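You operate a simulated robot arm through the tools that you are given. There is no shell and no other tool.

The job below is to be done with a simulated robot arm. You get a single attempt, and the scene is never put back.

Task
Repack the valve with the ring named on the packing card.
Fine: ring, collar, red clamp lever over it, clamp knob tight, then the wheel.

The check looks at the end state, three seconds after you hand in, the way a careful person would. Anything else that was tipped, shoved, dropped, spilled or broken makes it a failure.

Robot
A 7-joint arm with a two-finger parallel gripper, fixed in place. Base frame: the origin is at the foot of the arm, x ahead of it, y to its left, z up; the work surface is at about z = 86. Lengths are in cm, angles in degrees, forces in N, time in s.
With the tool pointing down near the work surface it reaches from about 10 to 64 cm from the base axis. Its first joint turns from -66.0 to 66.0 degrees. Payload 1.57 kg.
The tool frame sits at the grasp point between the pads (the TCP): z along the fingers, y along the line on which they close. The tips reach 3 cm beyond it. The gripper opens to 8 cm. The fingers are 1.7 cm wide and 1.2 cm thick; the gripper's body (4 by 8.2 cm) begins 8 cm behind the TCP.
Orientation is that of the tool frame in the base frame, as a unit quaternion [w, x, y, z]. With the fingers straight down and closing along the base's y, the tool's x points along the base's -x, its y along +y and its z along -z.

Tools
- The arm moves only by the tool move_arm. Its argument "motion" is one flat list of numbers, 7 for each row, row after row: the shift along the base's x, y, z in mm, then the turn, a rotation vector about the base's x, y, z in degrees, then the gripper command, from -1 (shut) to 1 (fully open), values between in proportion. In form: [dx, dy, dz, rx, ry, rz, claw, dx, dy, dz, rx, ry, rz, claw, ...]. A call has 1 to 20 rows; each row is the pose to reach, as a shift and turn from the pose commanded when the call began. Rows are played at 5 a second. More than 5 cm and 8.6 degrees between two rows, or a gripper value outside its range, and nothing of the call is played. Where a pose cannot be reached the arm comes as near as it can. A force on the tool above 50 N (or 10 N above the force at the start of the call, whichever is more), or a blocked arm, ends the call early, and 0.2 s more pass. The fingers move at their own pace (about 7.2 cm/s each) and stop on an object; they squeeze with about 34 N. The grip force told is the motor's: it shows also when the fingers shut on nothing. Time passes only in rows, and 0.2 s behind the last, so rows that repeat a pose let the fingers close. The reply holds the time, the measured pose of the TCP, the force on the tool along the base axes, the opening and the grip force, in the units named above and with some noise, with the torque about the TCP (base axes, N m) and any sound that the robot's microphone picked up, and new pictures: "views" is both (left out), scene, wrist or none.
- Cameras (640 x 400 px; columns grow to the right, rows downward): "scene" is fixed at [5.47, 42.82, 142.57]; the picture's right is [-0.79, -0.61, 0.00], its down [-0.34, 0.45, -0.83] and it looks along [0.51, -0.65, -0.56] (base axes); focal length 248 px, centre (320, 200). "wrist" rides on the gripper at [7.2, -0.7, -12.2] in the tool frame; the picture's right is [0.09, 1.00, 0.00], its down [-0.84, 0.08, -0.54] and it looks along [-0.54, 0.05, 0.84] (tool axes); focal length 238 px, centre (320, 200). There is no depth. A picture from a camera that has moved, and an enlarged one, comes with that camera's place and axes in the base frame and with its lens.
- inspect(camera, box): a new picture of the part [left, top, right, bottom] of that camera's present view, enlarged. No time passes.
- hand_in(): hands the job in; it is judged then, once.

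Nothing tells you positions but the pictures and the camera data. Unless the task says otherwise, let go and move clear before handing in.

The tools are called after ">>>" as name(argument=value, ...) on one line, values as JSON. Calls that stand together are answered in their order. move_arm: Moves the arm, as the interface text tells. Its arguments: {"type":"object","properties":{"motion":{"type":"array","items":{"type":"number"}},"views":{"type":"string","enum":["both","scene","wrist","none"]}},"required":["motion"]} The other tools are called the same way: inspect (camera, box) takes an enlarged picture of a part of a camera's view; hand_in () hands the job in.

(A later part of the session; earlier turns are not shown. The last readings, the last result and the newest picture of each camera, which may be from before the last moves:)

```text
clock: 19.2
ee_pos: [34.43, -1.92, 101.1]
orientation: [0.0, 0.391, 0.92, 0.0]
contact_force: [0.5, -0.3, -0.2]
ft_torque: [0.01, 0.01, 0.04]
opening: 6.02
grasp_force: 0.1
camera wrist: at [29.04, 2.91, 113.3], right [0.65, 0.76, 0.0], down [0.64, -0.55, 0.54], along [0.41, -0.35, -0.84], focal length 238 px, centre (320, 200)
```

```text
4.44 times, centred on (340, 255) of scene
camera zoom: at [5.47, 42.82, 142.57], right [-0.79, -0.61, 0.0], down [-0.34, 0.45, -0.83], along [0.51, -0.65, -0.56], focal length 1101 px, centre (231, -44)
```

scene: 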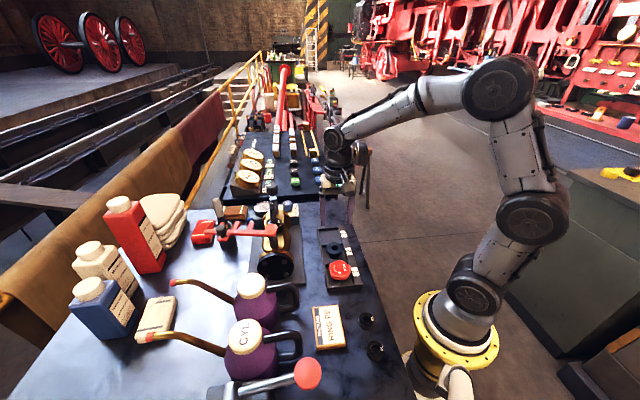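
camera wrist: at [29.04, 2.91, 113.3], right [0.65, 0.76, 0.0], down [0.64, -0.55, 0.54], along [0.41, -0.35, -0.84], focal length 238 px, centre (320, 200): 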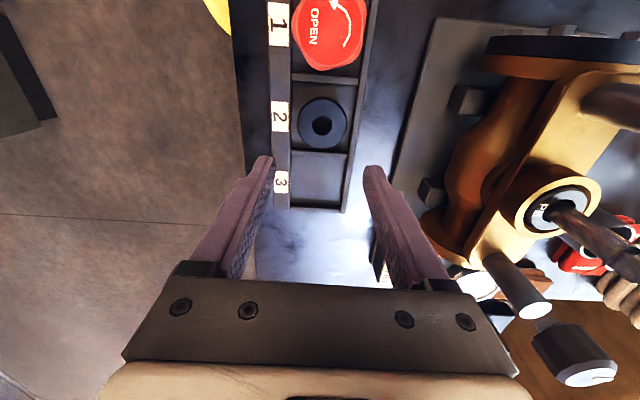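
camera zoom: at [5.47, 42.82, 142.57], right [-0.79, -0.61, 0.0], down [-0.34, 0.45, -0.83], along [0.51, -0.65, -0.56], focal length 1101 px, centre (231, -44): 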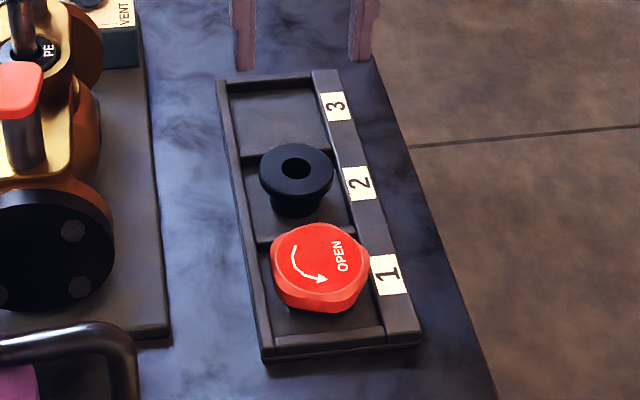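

The collar is a flanged bush (flange ≈4.9 cm) standing nose-down in slot 2. I shift slightly and descend a bit for a second, more exact look.

>>> move_arm(motion=[-4.3, 5.7, -15, 0, 0, 0, 0.75, -4.3, 5.7, -40, 0, 0, 0, 0.75, -4.3, 5.7, -40, 0, 0, 0, 0.75], views="wrist")

>>> inspect(camera="wrist", box=[260, 90, 380, 200])

```text
clock: 20.0
ee_pos: [33.93, -1.29, 97.02]
orientation: [0.0, 0.391, 0.92, -0.001]
contact_force: [0.8, -0.6, -0.8]
ft_torque: [0.01, -0.01, 0.0]
opening: 6.99
grasp_force: 0.0
camera wrist: at [28.59, 3.45, 109.25], right [0.65, 0.76, 0.0], down [0.64, -0.55, 0.54], along [0.41, -0.35, -0.84], focal length 238 px, centre (320, 200)
```

wrist: 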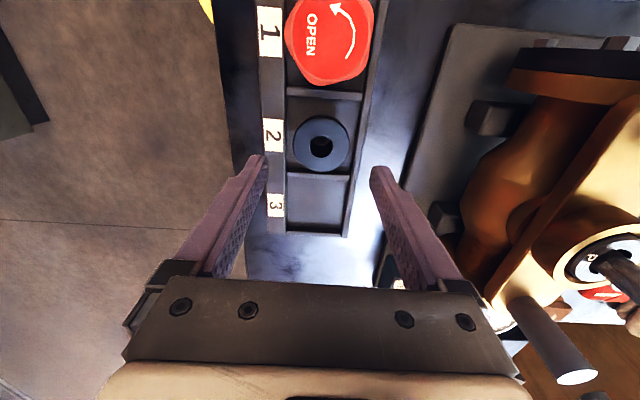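

```text
3.64 times, centred on (320, 145) of wrist
camera zoom: at [28.59, 3.45, 109.25], right [0.65, 0.76, 0.0], down [0.64, -0.55, 0.54], along [0.41, -0.35, -0.84], focal length 867 px, centre (320, 400)
```

zoom: 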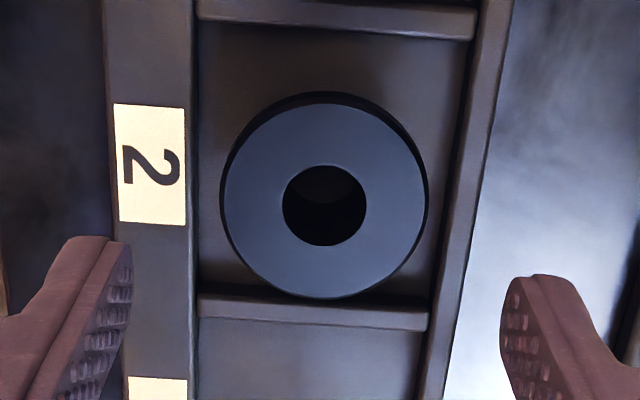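

Collar flange top is near z≈90 at about (33.95, −1.1). I adjust by a couple of millimetres and lower so the tips straddle the flange.

>>> move_arm(motion=[-1.3, 1.6, -20, 0, 0, 0, 0.75, -1.3, 1.6, -40, 0, 0, 0, 0.75, -1.3, 1.6, -53, 0, 0, 0, 0.75, -1.3, 1.6, -53, 0, 0, 0, 0.75])

>>> inspect(camera="wrist", box=[240, 100, 400, 220])

>>> inspect(camera="scene", box=[300, 210, 380, 300])

```text
clock: 21.0
ee_pos: [33.92, -1.23, 91.91]
orientation: [0.0, 0.391, 0.92, 0.0]
contact_force: [0.0, 0.1, -0.3]
ft_torque: [-0.01, -0.01, -0.02]
opening: 7.0
grasp_force: 0.0
camera wrist: at [28.44, 3.61, 103.99], right [0.65, 0.76, 0.0], down [0.64, -0.55, 0.54], along [0.41, -0.35, -0.84], focal length 238 px, centre (320, 200)
```

scene: 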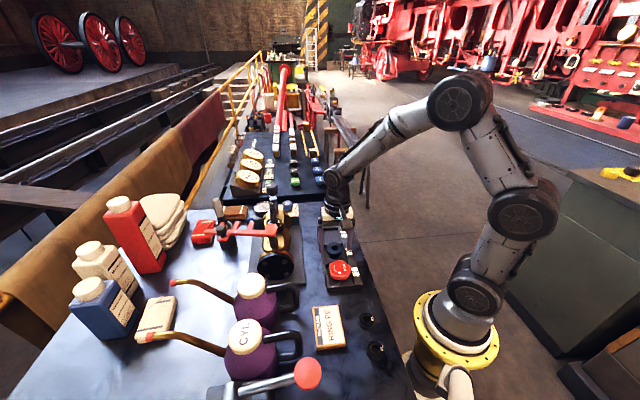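
wrist: 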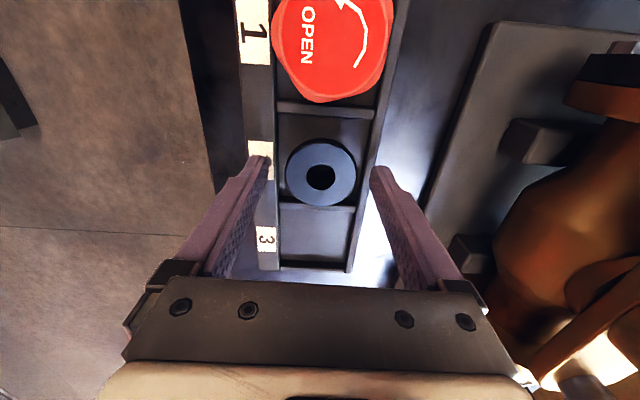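

```text
3.33 times, centred on (320, 160) of wrist
camera zoom: at [28.44, 3.61, 103.99], right [0.65, 0.76, 0.0], down [0.64, -0.55, 0.54], along [0.41, -0.35, -0.84], focal length 794 px, centre (320, 333)
```

zoom: 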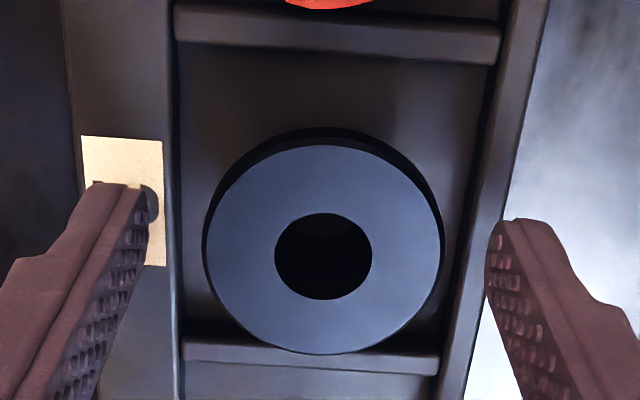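

```text
4.44 times, centred on (340, 255) of scene
camera zoom: at [5.47, 42.82, 142.57], right [-0.79, -0.61, 0.0], down [-0.34, 0.45, -0.83], along [0.51, -0.65, -0.56], focal length 1101 px, centre (231, -44)
```

zoom: 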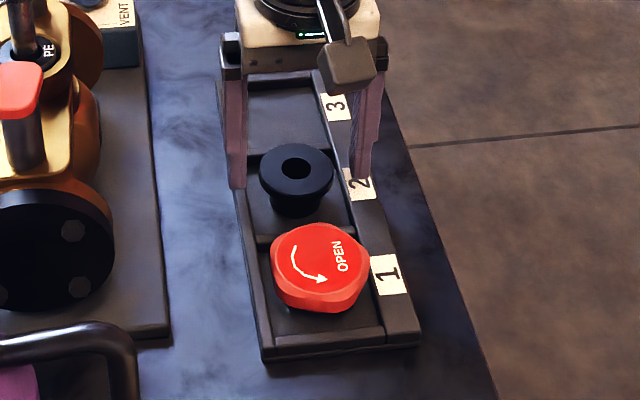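

The fingers straddle the flange, centred within a millimetre. Closing on it.

>>> move_arm(motion=[0, 0, 0, 0, 0, 0, 0.2, 0, 0, 0, 0, 0, 0, -1, 0, 0, 0, 0, 0, 0, -1, 0, 0, 0, 0, 0, 0, -1], views="wrist")

>>> inspect(camera="wrist", box=[240, 100, 400, 220])

```text
clock: 22.0
ee_pos: [33.7, -0.99, 91.93]
orientation: [0.0, 0.39, 0.921, 0.001]
contact_force: [-0.4, -1.7, 0.0]
ft_torque: [-0.05, -0.02, -0.01]
opening: 5.04
grasp_force: 33.7
camera wrist: at [28.44, 3.61, 104.01], right [0.65, 0.76, 0.0], down [0.64, -0.55, 0.54], along [0.41, -0.35, -0.84], focal length 238 px, centre (320, 200)
```

wrist: 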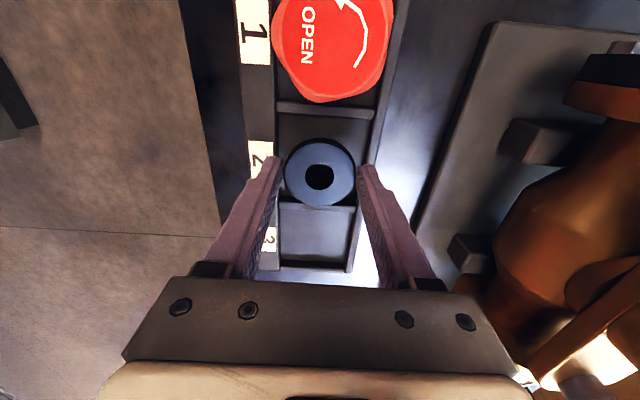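

```text
3.33 times, centred on (320, 160) of wrist
camera zoom: at [28.44, 3.61, 104.01], right [0.65, 0.76, 0.0], down [0.64, -0.55, 0.54], along [0.41, -0.35, -0.84], focal length 794 px, centre (320, 333)
```

zoom: 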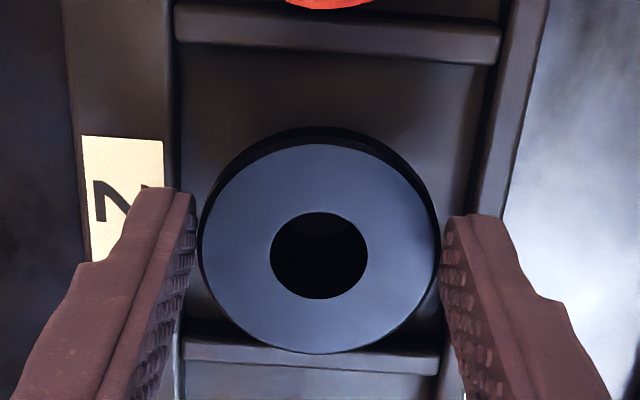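

The grip reads 5.04 cm, so the flange may sit a bit lower than estimated. I'll reopen slightly, lower 5 mm, and re-grip for a better hold.

>>> move_arm(motion=[0, 0, 0, 0, 0, 0, 0.5, 0, 0, 0, 0, 0, 0, 0.5, 0, 0, -3, 0, 0, 0, 0.5, 0, 0, -5, 0, 0, 0, 0.5, 0, 0, -5, 0, 0, 0, 0.5], views="wrist")

>>> inspect(camera="wrist", box=[240, 100, 400, 220])

>>> inspect(camera="scene", box=[320, 225, 360, 275])

```text
clock: 23.2
ee_pos: [33.82, -1.15, 91.36]
orientation: [-0.001, 0.391, 0.92, 0.0]
contact_force: [0.4, -0.4, -0.3]
ft_torque: [0.01, -0.02, 0.0]
opening: 6.0
grasp_force: 0.0
camera wrist: at [28.4, 3.64, 103.53], right [0.65, 0.76, 0.0], down [0.64, -0.55, 0.54], along [0.41, -0.35, -0.84], focal length 238 px, centre (320, 200)
```

wrist: 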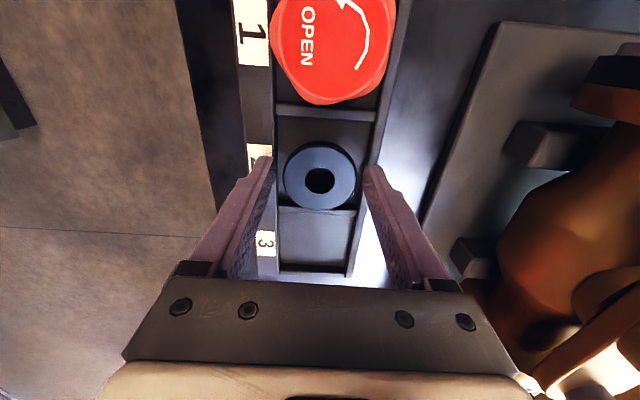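

```text
3.33 times, centred on (320, 160) of wrist
camera zoom: at [28.4, 3.64, 103.53], right [0.65, 0.76, 0.0], down [0.64, -0.55, 0.54], along [0.41, -0.35, -0.84], focal length 794 px, centre (320, 333)
```

zoom: 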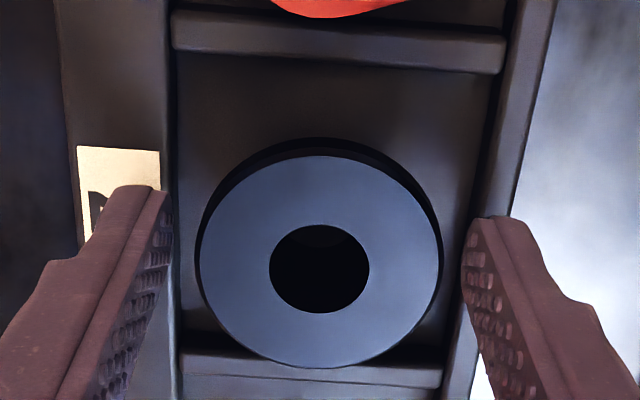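

```text
8.00 times, centred on (340, 250) of scene
camera zoom: at [5.47, 42.82, 142.57], right [-0.79, -0.61, 0.0], down [-0.34, 0.45, -0.83], along [0.51, -0.65, -0.56], focal length 1981 px, centre (160, -200)
```

zoom: 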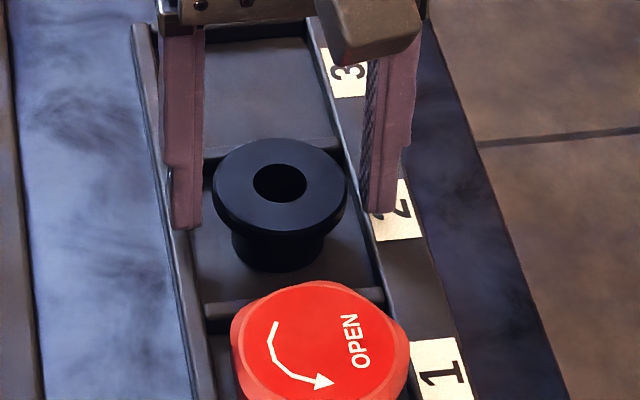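

Tips are now clearly beside/below the flange edge without touching the tray. Closing and lifting a little.

>>> move_arm(motion=[0, 0, 0, 0, 0, 0, -1, 0, 0, 0, 0, 0, 0, -1, 0, 0, 0, 0, 0, 0, -1, 0, 0, 10, 0, 0, 0, -1, 0, 0, 30, 0, 0, 0, -1, 0, 0, 60, 0, 0, 0, -1, 0, 0, 60, 0, 0, 0, -1])

>>> inspect(camera="wrist", box=[240, 100, 400, 220])

>>> inspect(camera="scene", box=[310, 210, 370, 285])

```text
clock: 24.8
ee_pos: [33.77, -1.18, 97.37]
orientation: [0.0, 0.392, 0.92, 0.0]
contact_force: [-0.3, 0.2, -2.4]
ft_torque: [-0.03, 0.0, 0.01]
opening: 5.06
grasp_force: 34.3
camera wrist: at [28.32, 3.61, 109.57], right [0.65, 0.76, 0.0], down [0.64, -0.55, 0.54], along [0.41, -0.35, -0.84], focal length 238 px, centre (320, 200)
```

scene: 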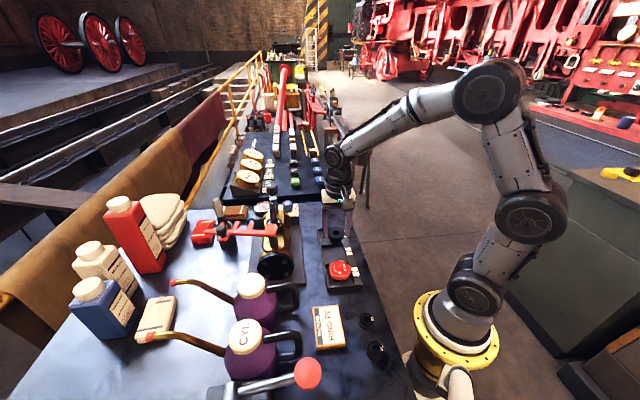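
wrist: 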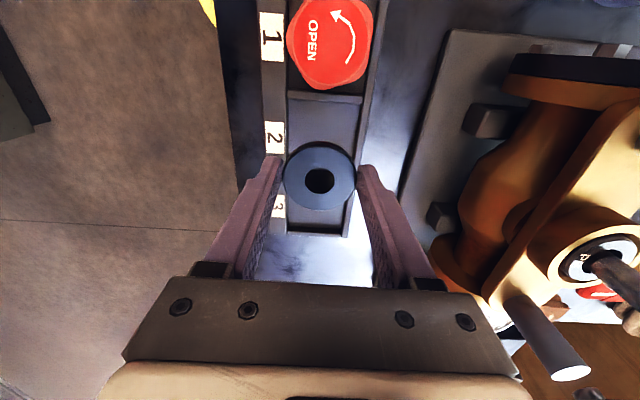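

```text
3.33 times, centred on (320, 160) of wrist
camera zoom: at [28.32, 3.61, 109.57], right [0.65, 0.76, 0.0], down [0.64, -0.55, 0.54], along [0.41, -0.35, -0.84], focal length 794 px, centre (320, 333)
```

zoom: 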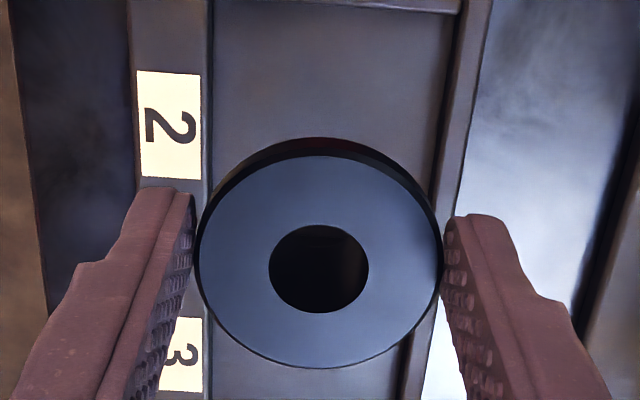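

```text
5.33 times, centred on (340, 248) of scene
camera zoom: at [5.48, 42.82, 142.57], right [-0.79, -0.61, 0.0], down [-0.34, 0.45, -0.83], along [0.51, -0.65, -0.56], focal length 1321 px, centre (213, -53)
```

zoom: 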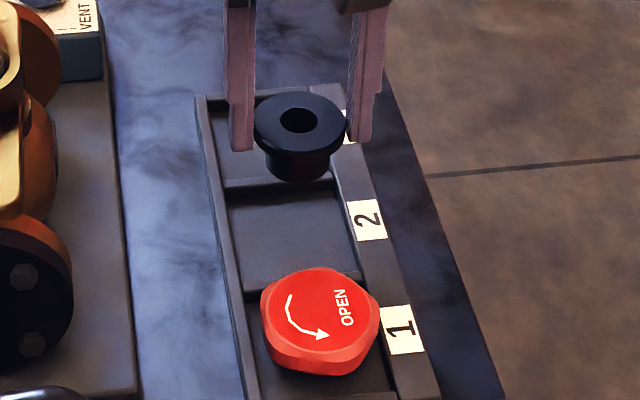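

The collar is held firmly and upright. Carrying it up, over to the stem (target about (47.1, 9.5)), and checking alignment from above.

>>> move_arm(motion=[0, 0, 40, 0, 0, 0, -1, 0, 0, 80, 0, 0, 0, -1, 10, 8, 120, 0, 0, 0, -1, 30, 24, 155, 0, 0, 0, -1, 56, 44, 175, 0, 0, 0, -1, 82, 65, 180, 0, 0, 0, -1, 108, 85, 180, 0, 0, 0, -1, 133.5, 105.6, 180, 0, 0, 0, -1, 133.5, 105.6, 174, 0, 0, 0, -1, 133.5, 105.6, 174, 0, 0, 0, -1])

>>> inspect(camera="wrist", box=[260, 90, 380, 220])

>>> inspect(camera="scene", box=[240, 170, 310, 250])

```text
clock: 27.0
ee_pos: [46.95, 9.53, 114.85]
orientation: [0.0, 0.391, 0.92, 0.0]
contact_force: [0.4, 0.0, -1.9]
ft_torque: [0.01, -0.01, 0.0]
opening: 5.02
grasp_force: 34.4
camera wrist: at [41.65, 14.18, 126.96], right [0.65, 0.76, 0.0], down [0.64, -0.55, 0.54], along [0.41, -0.35, -0.84], focal length 238 px, centre (320, 200)
```

scene: 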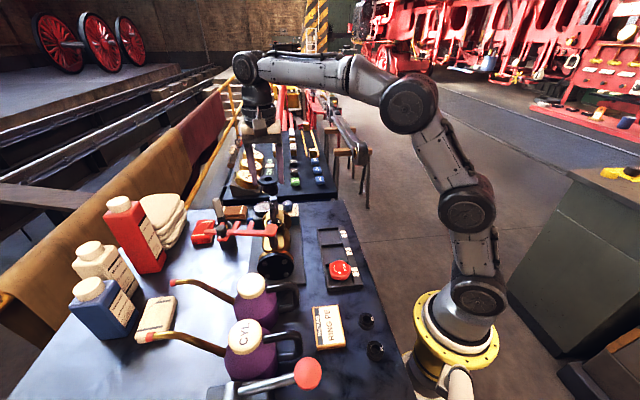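
wrist: 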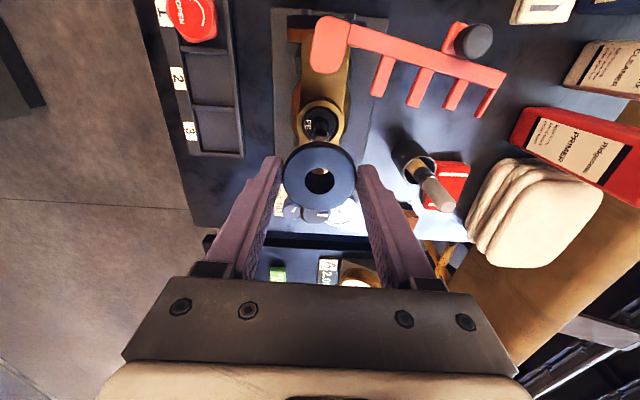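

```text
3.08 times, centred on (320, 155) of wrist
camera zoom: at [41.65, 14.18, 126.96], right [0.65, 0.76, 0.0], down [0.64, -0.55, 0.54], along [0.41, -0.35, -0.84], focal length 733 px, centre (320, 338)
```

zoom: 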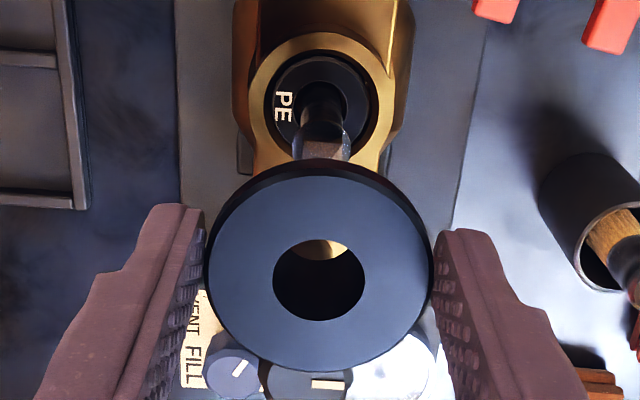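

```text
5.00 times, centred on (275, 210) of scene
camera zoom: at [5.48, 42.82, 142.57], right [-0.79, -0.61, 0.0], down [-0.34, 0.45, -0.83], along [0.51, -0.65, -0.56], focal length 1238 px, centre (545, 150)
```

zoom: 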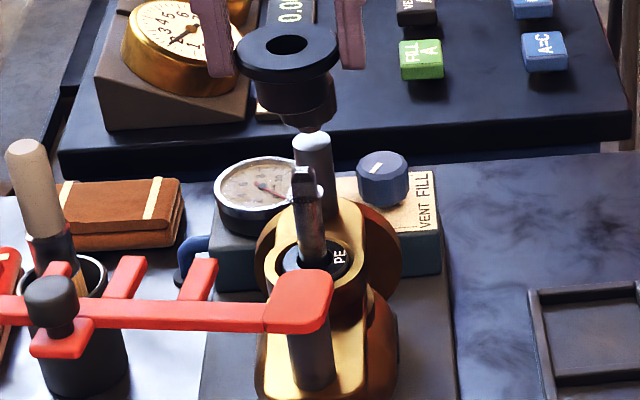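

Alignment looks good to about a millimetre. Nudging 0.7 mm sideways and descending until the stem tip enters the collar bore.

>>> move_arm(motion=[0.5, 0.5, -20, 0, 0, 0, -1, 0.5, 0.5, -40, 0, 0, 0, -1, 0.5, 0.5, -50, 0, 0, 0, -1, 0.5, 0.5, -57, 0, 0, 0, -1, 0.5, 0.5, -64, 0, 0, 0, -1, 0.5, 0.5, -64, 0, 0, 0, -1], views="wrist")

>>> inspect(camera="wrist", box=[260, 90, 380, 220])

>>> inspect(camera="scene", box=[250, 185, 300, 245])

```text
clock: 28.4
ee_pos: [47.15, 9.45, 108.45]
orientation: [0.0, 0.39, 0.921, 0.0]
contact_force: [0.2, 0.7, -1.2]
ft_torque: [0.01, 0.01, -0.03]
opening: 5.03
grasp_force: 34.2
camera wrist: at [41.76, 14.21, 120.51], right [0.65, 0.76, 0.0], down [0.64, -0.55, 0.54], along [0.41, -0.35, -0.84], focal length 238 px, centre (320, 200)
```

wrist: 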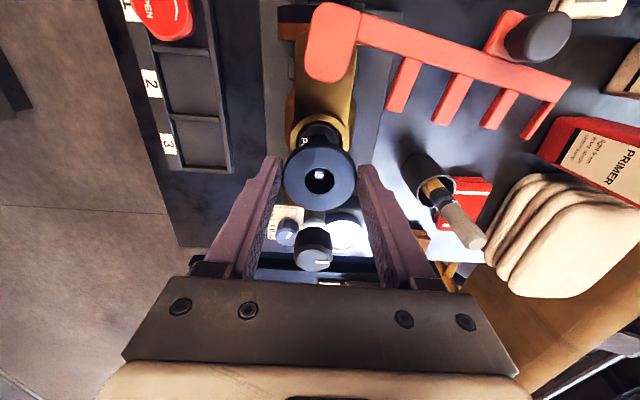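

```text
3.08 times, centred on (320, 155) of wrist
camera zoom: at [41.76, 14.21, 120.51], right [0.65, 0.76, 0.0], down [0.64, -0.55, 0.54], along [0.41, -0.35, -0.84], focal length 733 px, centre (320, 338)
```

zoom: 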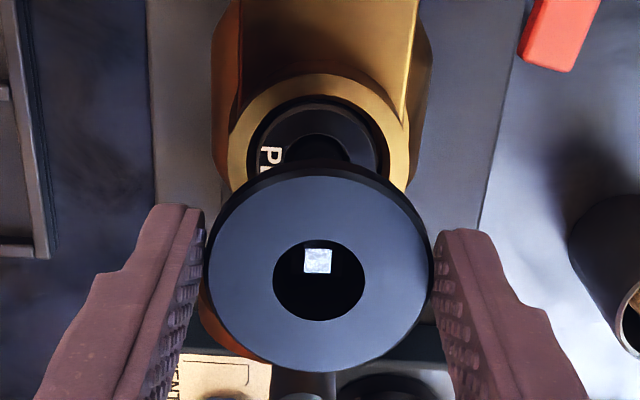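

```text
6.67 times, centred on (275, 215) of scene
camera zoom: at [5.48, 42.82, 142.57], right [-0.79, -0.61, 0.0], down [-0.34, 0.45, -0.83], along [0.51, -0.65, -0.56], focal length 1651 px, centre (620, 100)
```

zoom: 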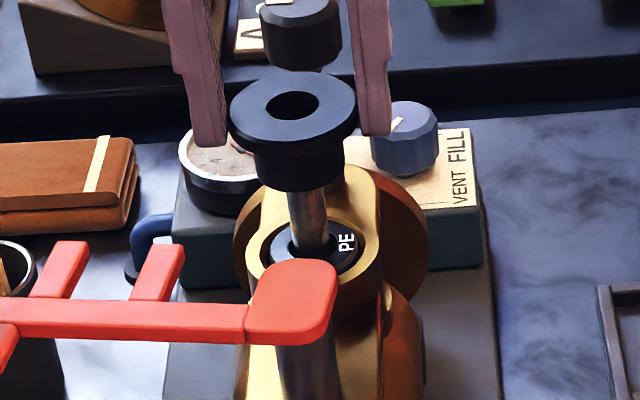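

The square stem tip is visible centred in the collar bore. Continuing down slowly with a 1 mm correction.

>>> move_arm(motion=[0.8, -0.7, -8, 0, 0, 0, -1, 0.8, -0.7, -16, 0, 0, 0, -1, 0.8, -0.7, -24, 0, 0, 0, -1, 0.8, -0.7, -32, 0, 0, 0, -1, 0.8, -0.7, -32, 0, 0, 0, -1], views="wrist")

>>> inspect(camera="wrist", box=[260, 90, 380, 220])

>>> inspect(camera="scene", box=[250, 185, 300, 245])

```text
clock: 29.6
ee_pos: [47.34, 9.42, 105.2]
orientation: [0.0, 0.391, 0.92, 0.0]
contact_force: [-0.4, 0.4, -2.2]
ft_torque: [0.01, 0.03, -0.01]
opening: 5.03
grasp_force: 33.5
camera wrist: at [41.81, 14.14, 117.33], right [0.65, 0.76, 0.0], down [0.64, -0.55, 0.54], along [0.41, -0.35, -0.84], focal length 238 px, centre (320, 200)
```

wrist: 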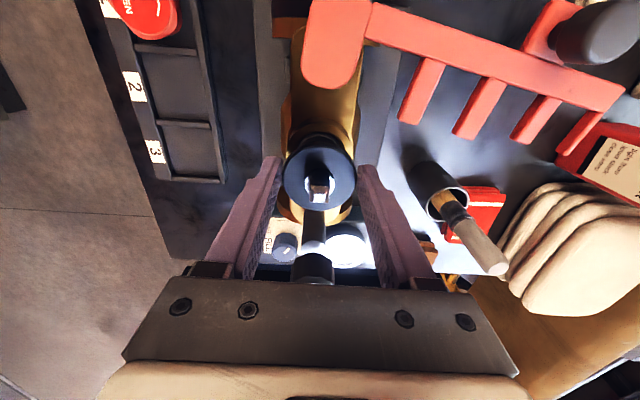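

```text
3.08 times, centred on (320, 155) of wrist
camera zoom: at [41.81, 14.14, 117.33], right [0.65, 0.76, 0.0], down [0.64, -0.55, 0.54], along [0.41, -0.35, -0.84], focal length 733 px, centre (320, 338)
```

zoom: 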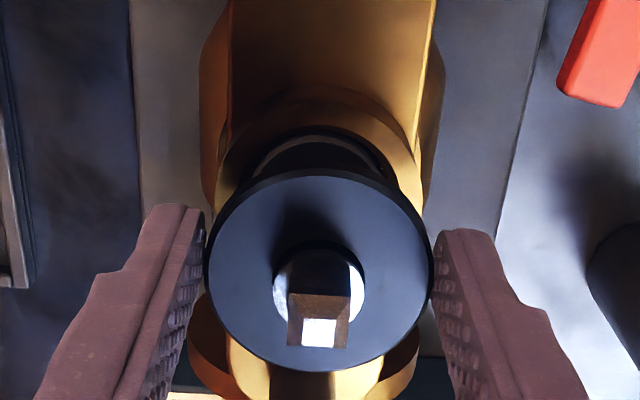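

```text
6.67 times, centred on (275, 215) of scene
camera zoom: at [5.48, 42.82, 142.57], right [-0.79, -0.61, 0.0], down [-0.34, 0.45, -0.83], along [0.51, -0.65, -0.56], focal length 1651 px, centre (620, 100)
```

zoom: 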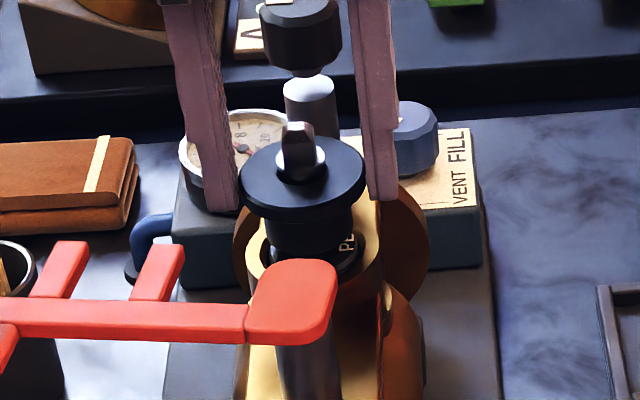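

Nose is just above the cup. Lowering the last ~2 cm gently until the collar seats on the ring.

>>> move_arm(motion=[0, 0, -4, 0, 0, 0, -1, 0, 0, -8, 0, 0, 0, -1, 0, 0, -12, 0, 0, 0, -1, 0, 0, -12, 0, 0, 0, -1], views="wrist")

>>> inspect(camera="wrist", box=[260, 90, 380, 220])

>>> inspect(camera="scene", box=[250, 185, 300, 245])

```text
clock: 30.6
ee_pos: [47.35, 9.4, 104.42]
orientation: [0.003, 0.391, 0.92, 0.001]
contact_force: [-8.8, -4.9, 23.7]
ft_torque: [-0.24, 0.33, -0.09]
opening: 5.06
grasp_force: 34.3
camera wrist: at [41.8, 14.11, 116.41], right [0.65, 0.76, 0.01], down [0.63, -0.55, 0.55], along [0.42, -0.35, -0.84], focal length 238 px, centre (320, 200)
```

wrist: 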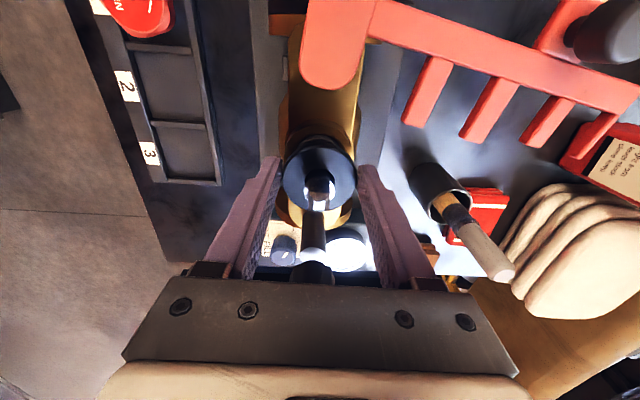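

```text
3.08 times, centred on (320, 155) of wrist
camera zoom: at [41.8, 14.11, 116.41], right [0.65, 0.76, 0.01], down [0.63, -0.55, 0.55], along [0.42, -0.35, -0.84], focal length 733 px, centre (320, 338)
```

zoom: 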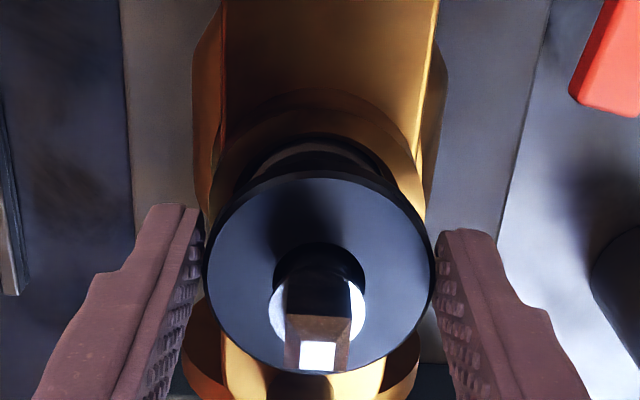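

```text
6.67 times, centred on (275, 215) of scene
camera zoom: at [5.41, 42.8, 142.58], right [-0.79, -0.61, 0.0], down [-0.34, 0.45, -0.83], along [0.51, -0.65, -0.56], focal length 1651 px, centre (620, 100)
```

zoom: 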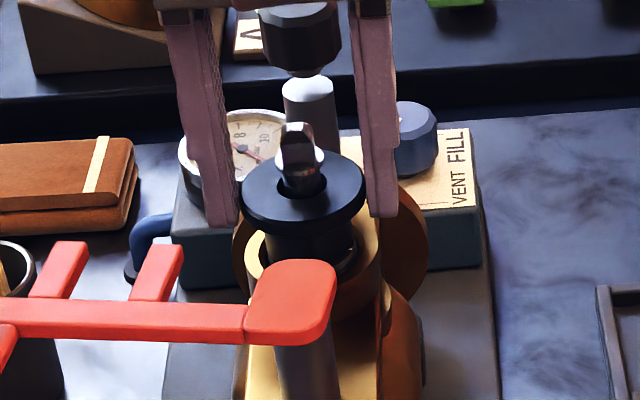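

Contact at z≈104.4 with a sideways push, so the nose is probably catching the cup rim on one side. Backing up 5 mm and looking closely before correcting.

>>> move_arm(motion=[0, 0, 5, 0, 0, 0, -1, 0, 0, 9, 0, 0, 0, -1, 0, 0, 9, 0, 0, 0, -1], views="wrist")

>>> inspect(camera="wrist", box=[285, 110, 355, 180])

>>> inspect(camera="scene", box=[258, 200, 293, 240])

```text
clock: 31.4
ee_pos: [47.15, 9.42, 104.73]
orientation: [-0.001, 0.391, 0.921, 0.0]
contact_force: [0.2, 0.4, -2.9]
ft_torque: [0.0, 0.02, -0.03]
opening: 5.05
grasp_force: 33.7
camera wrist: at [41.86, 14.15, 116.9], right [0.65, 0.76, 0.0], down [0.64, -0.55, 0.54], along [0.41, -0.35, -0.84], focal length 238 px, centre (320, 200)
```

wrist: 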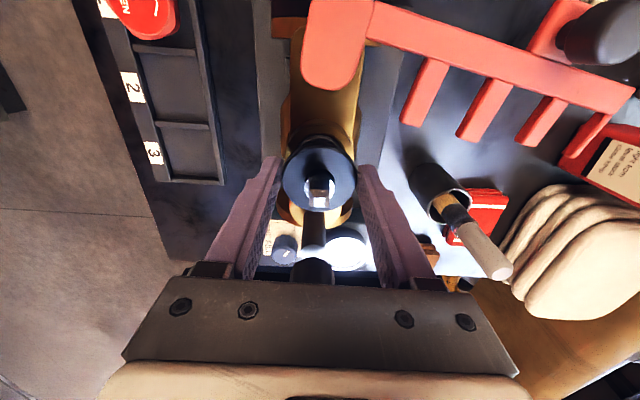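

```text
5.71 times, centred on (320, 145) of wrist
camera zoom: at [41.86, 14.15, 116.9], right [0.65, 0.76, 0.0], down [0.64, -0.55, 0.54], along [0.41, -0.35, -0.84], focal length 1362 px, centre (320, 514)
```

zoom: 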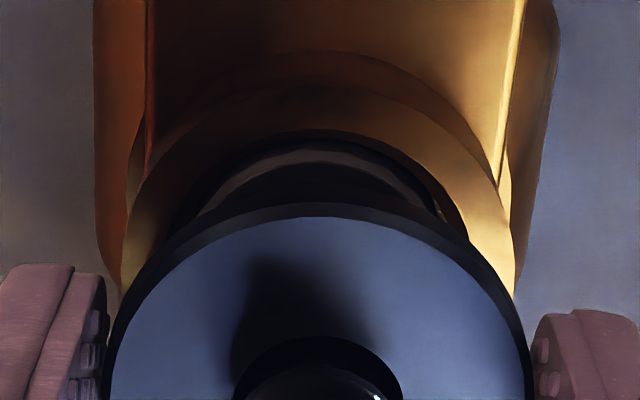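

```text
10.00 times, centred on (276, 220) of scene
camera zoom: at [5.48, 42.82, 142.57], right [-0.79, -0.61, 0.0], down [-0.34, 0.45, -0.83], along [0.51, -0.65, -0.56], focal length 2476 px, centre (765, 0)
```

zoom: 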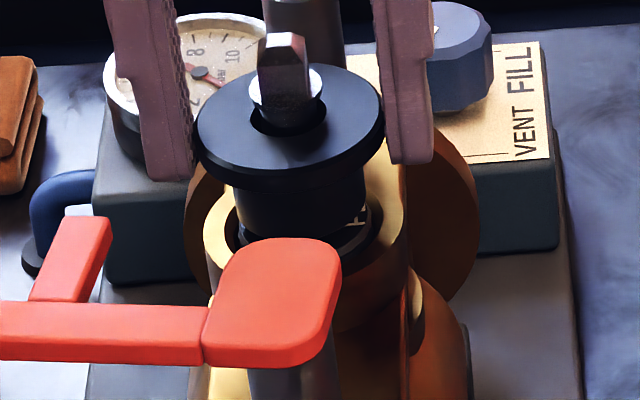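

No contact now (only the collar's weight). The torque during contact suggested a near-central contact, perhaps the nose simply meeting the ring. I'll probe again with a slight sideways shift and light pressure.

>>> move_arm(motion=[-1.0, -1.1, 0, 0, 0, 0, -1, -1.0, -1.1, -3, 0, 0, 0, -1, -1.0, -1.1, -6, 0, 0, 0, -1, -1.0, -1.1, -6, 0, 0, 0, -1], views="wrist")

>>> inspect(camera="wrist", box=[285, 110, 355, 180])

>>> inspect(camera="scene", box=[258, 200, 293, 240])

```text
clock: 32.4
ee_pos: [47.13, 9.19, 104.35]
orientation: [0.0, 0.39, 0.921, 0.0]
contact_force: [-0.8, 0.3, -1.6]
ft_torque: [0.0, -0.02, -0.01]
opening: 5.06
grasp_force: 34.1
camera wrist: at [41.74, 14.03, 116.45], right [0.65, 0.76, 0.0], down [0.64, -0.55, 0.54], along [0.41, -0.35, -0.84], focal length 238 px, centre (320, 200)
```

wrist: 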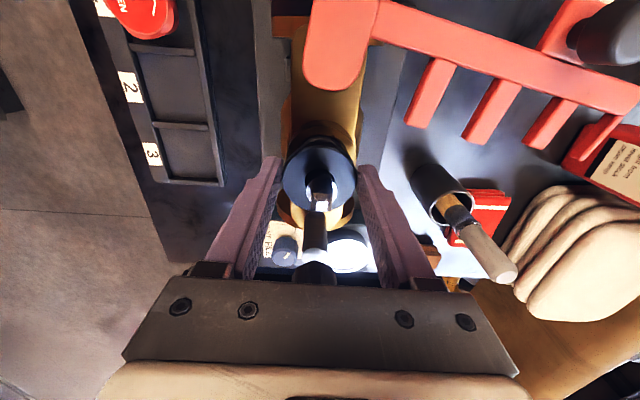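

```text
5.71 times, centred on (320, 145) of wrist
camera zoom: at [41.74, 14.03, 116.45], right [0.65, 0.76, 0.0], down [0.64, -0.55, 0.54], along [0.41, -0.35, -0.84], focal length 1362 px, centre (320, 514)
```

zoom: 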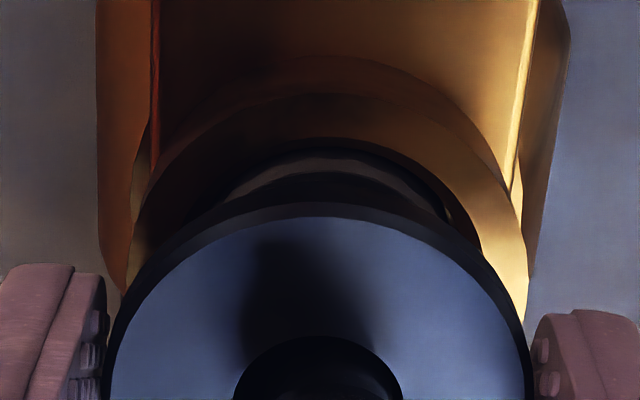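

```text
10.00 times, centred on (276, 220) of scene
camera zoom: at [5.48, 42.82, 142.57], right [-0.79, -0.61, 0.0], down [-0.34, 0.45, -0.83], along [0.51, -0.65, -0.56], focal length 2476 px, centre (765, 0)
```

zoom: 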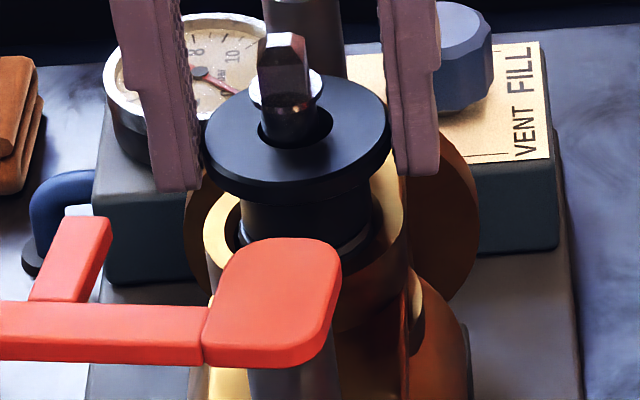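

No contact at this height now; the nose looks centred in the cup. Continuing down in small steps.

>>> move_arm(motion=[0, 0, -2, 0, 0, 0, -1, 0, 0, -4, 0, 0, 0, -1, 0, 0, -4, 0, 0, 0, -1], views="none")

```text
clock: 33.2
ee_pos: [47.12, 9.22, 104.27]
orientation: [0.002, 0.39, 0.921, 0.002]
contact_force: [-8.4, -3.0, 24.1]
ft_torque: [-0.17, 0.26, -0.05]
opening: 5.1
grasp_force: 34.3
```

The nose is resting on something roughly central (the ring), about 1.5 mm lower than before. I'll ease the load, release the collar so it can settle around the stem, and then look.

>>> move_arm(motion=[0, 0, 3, 0, 0, 0, -1, 0, 0, 3, 0, 0, 0, 0.5, 0, 0, 3, 0, 0, 0, 0.5, 0, 0, 3, 0, 0, 0, 0.5], views="wrist")

>>> inspect(camera="wrist", box=[260, 90, 380, 220])

>>> inspect(camera="scene", box=[258, 200, 293, 240])

```text
clock: 34.2
ee_pos: [47.17, 9.37, 104.13]
orientation: [0.0, 0.39, 0.921, 0.0]
contact_force: [-0.2, 0.0, -0.2]
ft_torque: [-0.01, -0.01, -0.02]
opening: 5.99
grasp_force: 0.1
camera wrist: at [41.77, 14.04, 116.34], right [0.65, 0.76, 0.0], down [0.64, -0.55, 0.54], along [0.41, -0.35, -0.84], focal length 238 px, centre (320, 200)
```

wrist: 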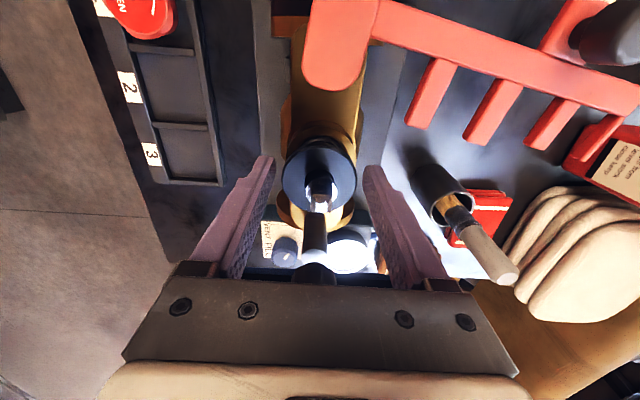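

```text
3.08 times, centred on (320, 155) of wrist
camera zoom: at [41.77, 14.04, 116.34], right [0.65, 0.76, 0.0], down [0.64, -0.55, 0.54], along [0.41, -0.35, -0.84], focal length 733 px, centre (320, 338)
```

zoom: 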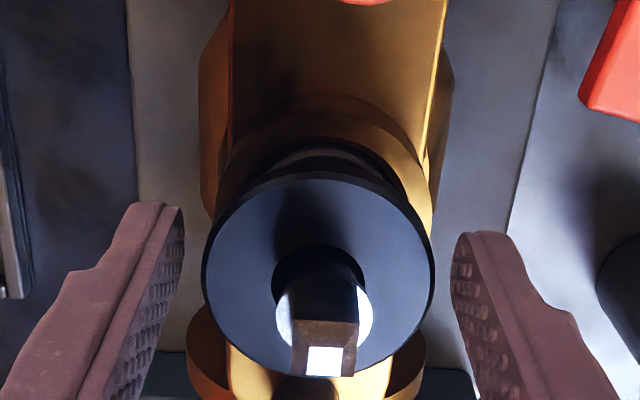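

```text
10.00 times, centred on (276, 220) of scene
camera zoom: at [5.47, 42.82, 142.57], right [-0.79, -0.61, 0.0], down [-0.34, 0.45, -0.83], along [0.51, -0.65, -0.56], focal length 2476 px, centre (765, 0)
```

zoom: 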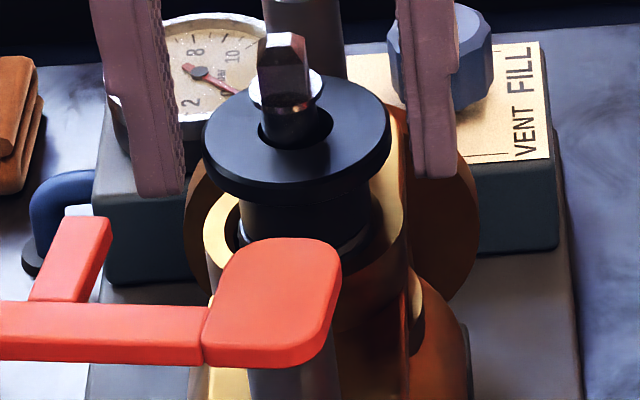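

The collar sits nearly level but looks a few millimetres too high for the lever to pass over, so I need a side view. Raising clear of the stem and turning to view the valve from the tray side.

>>> move_arm(motion=[0, 0, 40, 0, 0, 0, 0.5, 0, 0, 80, 0, 0, 0, 0.5, 0, 0, 120, 0, 0, 8, 0.5, -6, -7, 125, 0, 0, 16, 0.5, -12, -14, 125, 0, 0, 24, 0.5, -18, -21, 125, 0, 0, 32, 0.5, -24, -28, 125, 0, 0, 40, 0.5, -30, -35, 125, 0, 0, 48, 0.5, -36, -42, 125, 0, 0, 56, 0.5, -42, -49, 125, 0, 0, 64, 0.5, -48, -56, 125, 0, 0, 72, 0.5, -54, -63, 125, 0, 0, 80, 0.5, -60, -70, 115, 0, 0, 88, 0.5, -65, -75, 100, 0, 0, 94, 0.5, -65, -75, 100, 0, 0, 94, 0.5])

```text
clock: 37.4
ee_pos: [40.64, 1.71, 114.14]
orientation: [0.0, -0.407, 0.914, 0.0]
contact_force: [-0.2, 0.0, -0.5]
ft_torque: [-0.02, -0.03, 0.04]
opening: 6.02
grasp_force: 0.1
camera wrist: at [36.37, -4.02, 126.35], right [-0.8, 0.6, 0.0], down [0.5, 0.67, 0.54], along [0.32, 0.43, -0.84], focal length 238 px, centre (320, 200)
```

scene: 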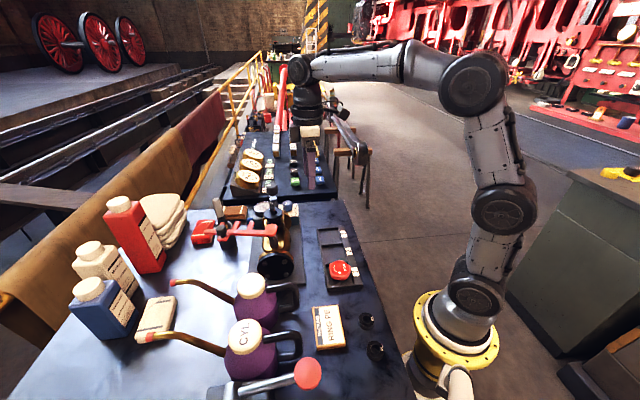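
wrist: 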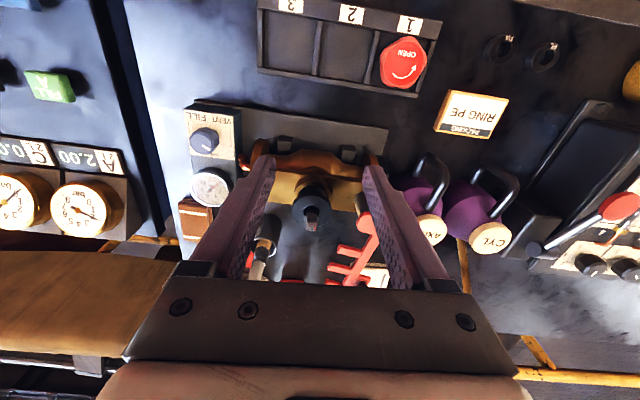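

From here I tilt the tool so the wrist camera looks more horizontally at the gland.

>>> move_arm(motion=[0, 0, -20, 5.6, -4.2, 0, 0.5, 0, 0, -45, 11.2, -8.4, 0, 0.5, 0, 0, -70, 16.8, -12.6, 0, 0.5, 0, 0, -95, 22.4, -16.8, 0, 0.5, 0, 0, -95, 22.4, -16.8, 0, 0.5])

>>> inspect(camera="wrist", box=[250, 130, 390, 270])

```text
clock: 38.6
ee_pos: [40.44, 1.81, 104.76]
orientation: [0.212, -0.394, 0.886, 0.118]
contact_force: [-0.4, -0.8, -0.5]
ft_torque: [-0.04, -0.04, 0.01]
opening: 5.99
grasp_force: 0.1
camera wrist: at [33.41, -7.86, 112.0], right [-0.8, 0.6, 0.0], down [0.29, 0.39, 0.87], along [0.52, 0.7, -0.49], focal length 238 px, centre (320, 200)
```

scene: 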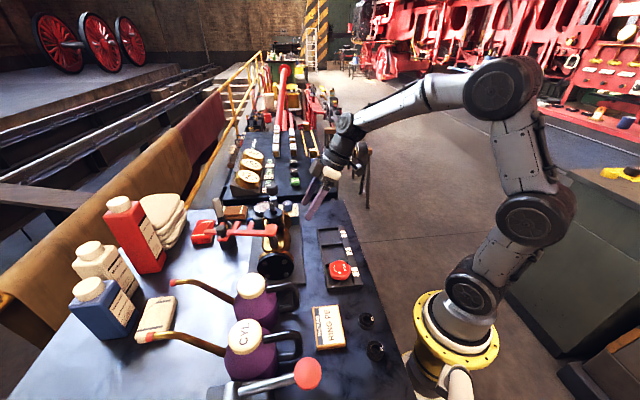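
wrist: 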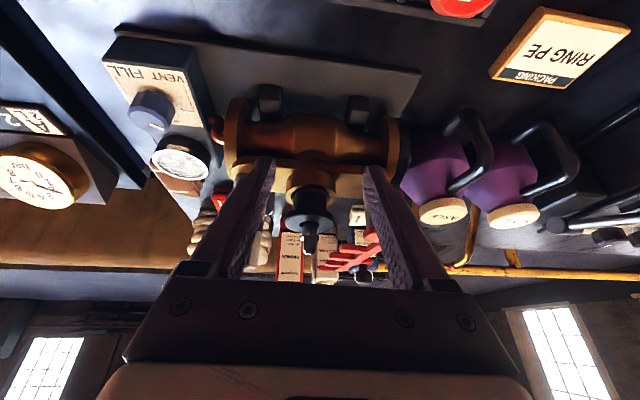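

```text
2.86 times, centred on (320, 200) of wrist
camera zoom: at [33.41, -7.86, 112.0], right [-0.8, 0.6, 0.0], down [0.29, 0.39, 0.87], along [0.52, 0.7, -0.49], focal length 681 px, centre (320, 200)
```

zoom: 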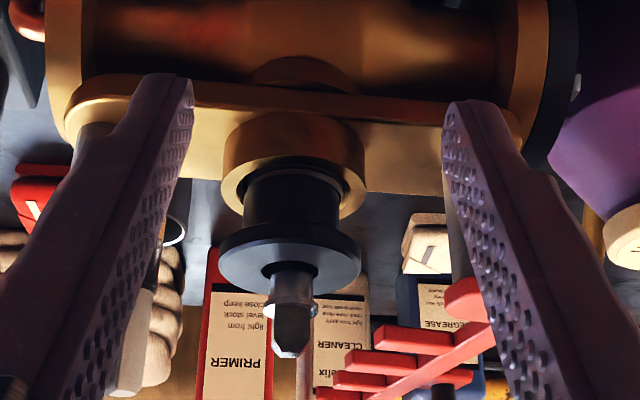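

>>> inspect(camera="wrist", box=[285, 165, 355, 235])

>>> inspect(camera="wrist", box=[310, 200, 400, 290])

```text
5.71 times, centred on (320, 200) of wrist
camera zoom: at [33.41, -7.86, 112.0], right [-0.8, 0.6, 0.0], down [0.29, 0.39, 0.87], along [0.52, 0.7, -0.49], focal length 1362 px, centre (320, 200)
```

zoom: 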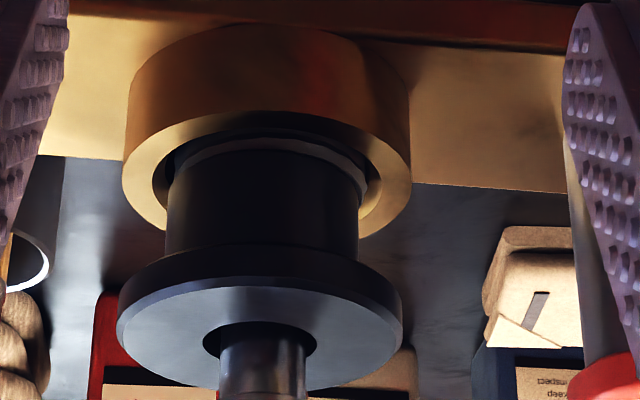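

```text
4.44 times, centred on (355, 245) of wrist
camera zoom: at [33.41, -7.86, 112.0], right [-0.8, 0.6, 0.0], down [0.29, 0.39, 0.87], along [0.52, 0.7, -0.49], focal length 1059 px, centre (164, 0)
```

zoom: 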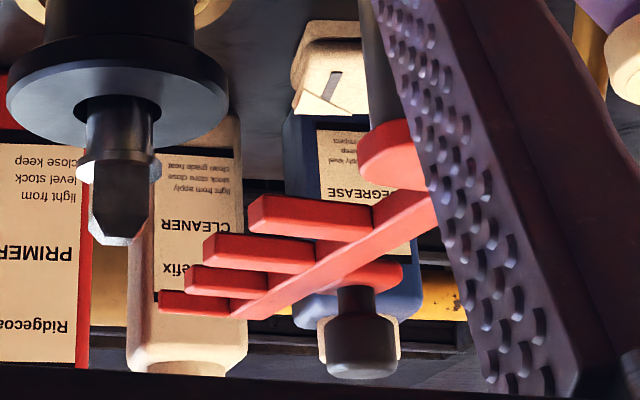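

The side view (upside down) shows the collar nose-down on the ring, level, flange top ≈102.4, and the lever underside ≈102.7, so the lever can pass over it. Next: straighten the tool, rise, and go above the black lever handle near (48.6, 22.8).

>>> move_arm(motion=[0, 0, 25, -5.6, 4.2, 0, 0.5, 0, 0, 50, -11.2, 8.4, 0, 0.5, 0, 0, 75, -16.8, 12.6, 0, 0.5, 0, 0, 100, -22.4, 16.8, 0, 0.5, 15, 38, 110, -22.4, 16.8, 0, 0.5, 29, 77, 110, -22.4, 16.8, 0, 0.5, 43, 115, 110, -22.4, 16.8, 0, 0.5, 57, 153, 110, -22.4, 16.8, 0, 0.5, 70, 190, 110, -22.4, 16.8, 0, 0.5, 80, 211, 110, -22.4, 16.8, 0, 0.5, 80, 211, 100, -22.4, 16.8, 0, 0.5, 80, 211, 100, -22.4, 16.8, 0, 0.5])

>>> inspect(camera="wrist", box=[220, 60, 420, 260])

```text
clock: 41.2
ee_pos: [48.64, 22.92, 114.82]
orientation: [0.0, -0.407, 0.914, 0.0]
contact_force: [-0.4, 0.3, 0.0]
ft_torque: [0.01, 0.02, 0.0]
opening: 6.01
grasp_force: 0.1
camera wrist: at [44.43, 17.14, 126.92], right [-0.8, 0.6, 0.0], down [0.5, 0.67, 0.54], along [0.32, 0.43, -0.84], focal length 238 px, centre (320, 200)
```

scene: 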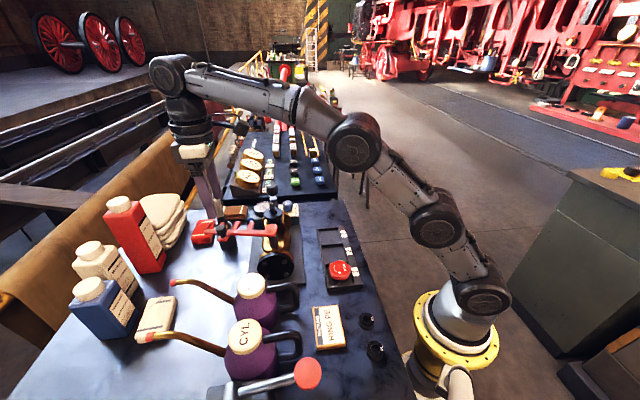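
wrist: 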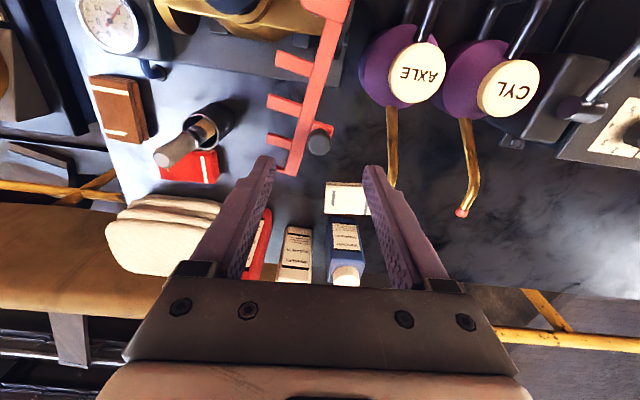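

```text
2.00 times, centred on (320, 160) of wrist
camera zoom: at [44.43, 17.14, 126.92], right [-0.8, 0.6, 0.0], down [0.5, 0.67, 0.54], along [0.32, 0.43, -0.84], focal length 477 px, centre (320, 280)
```

zoom: 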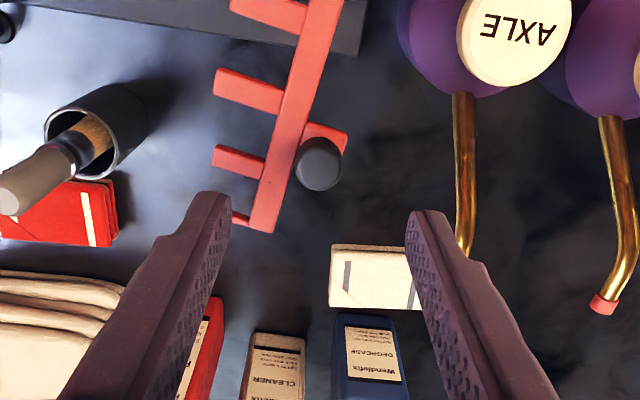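

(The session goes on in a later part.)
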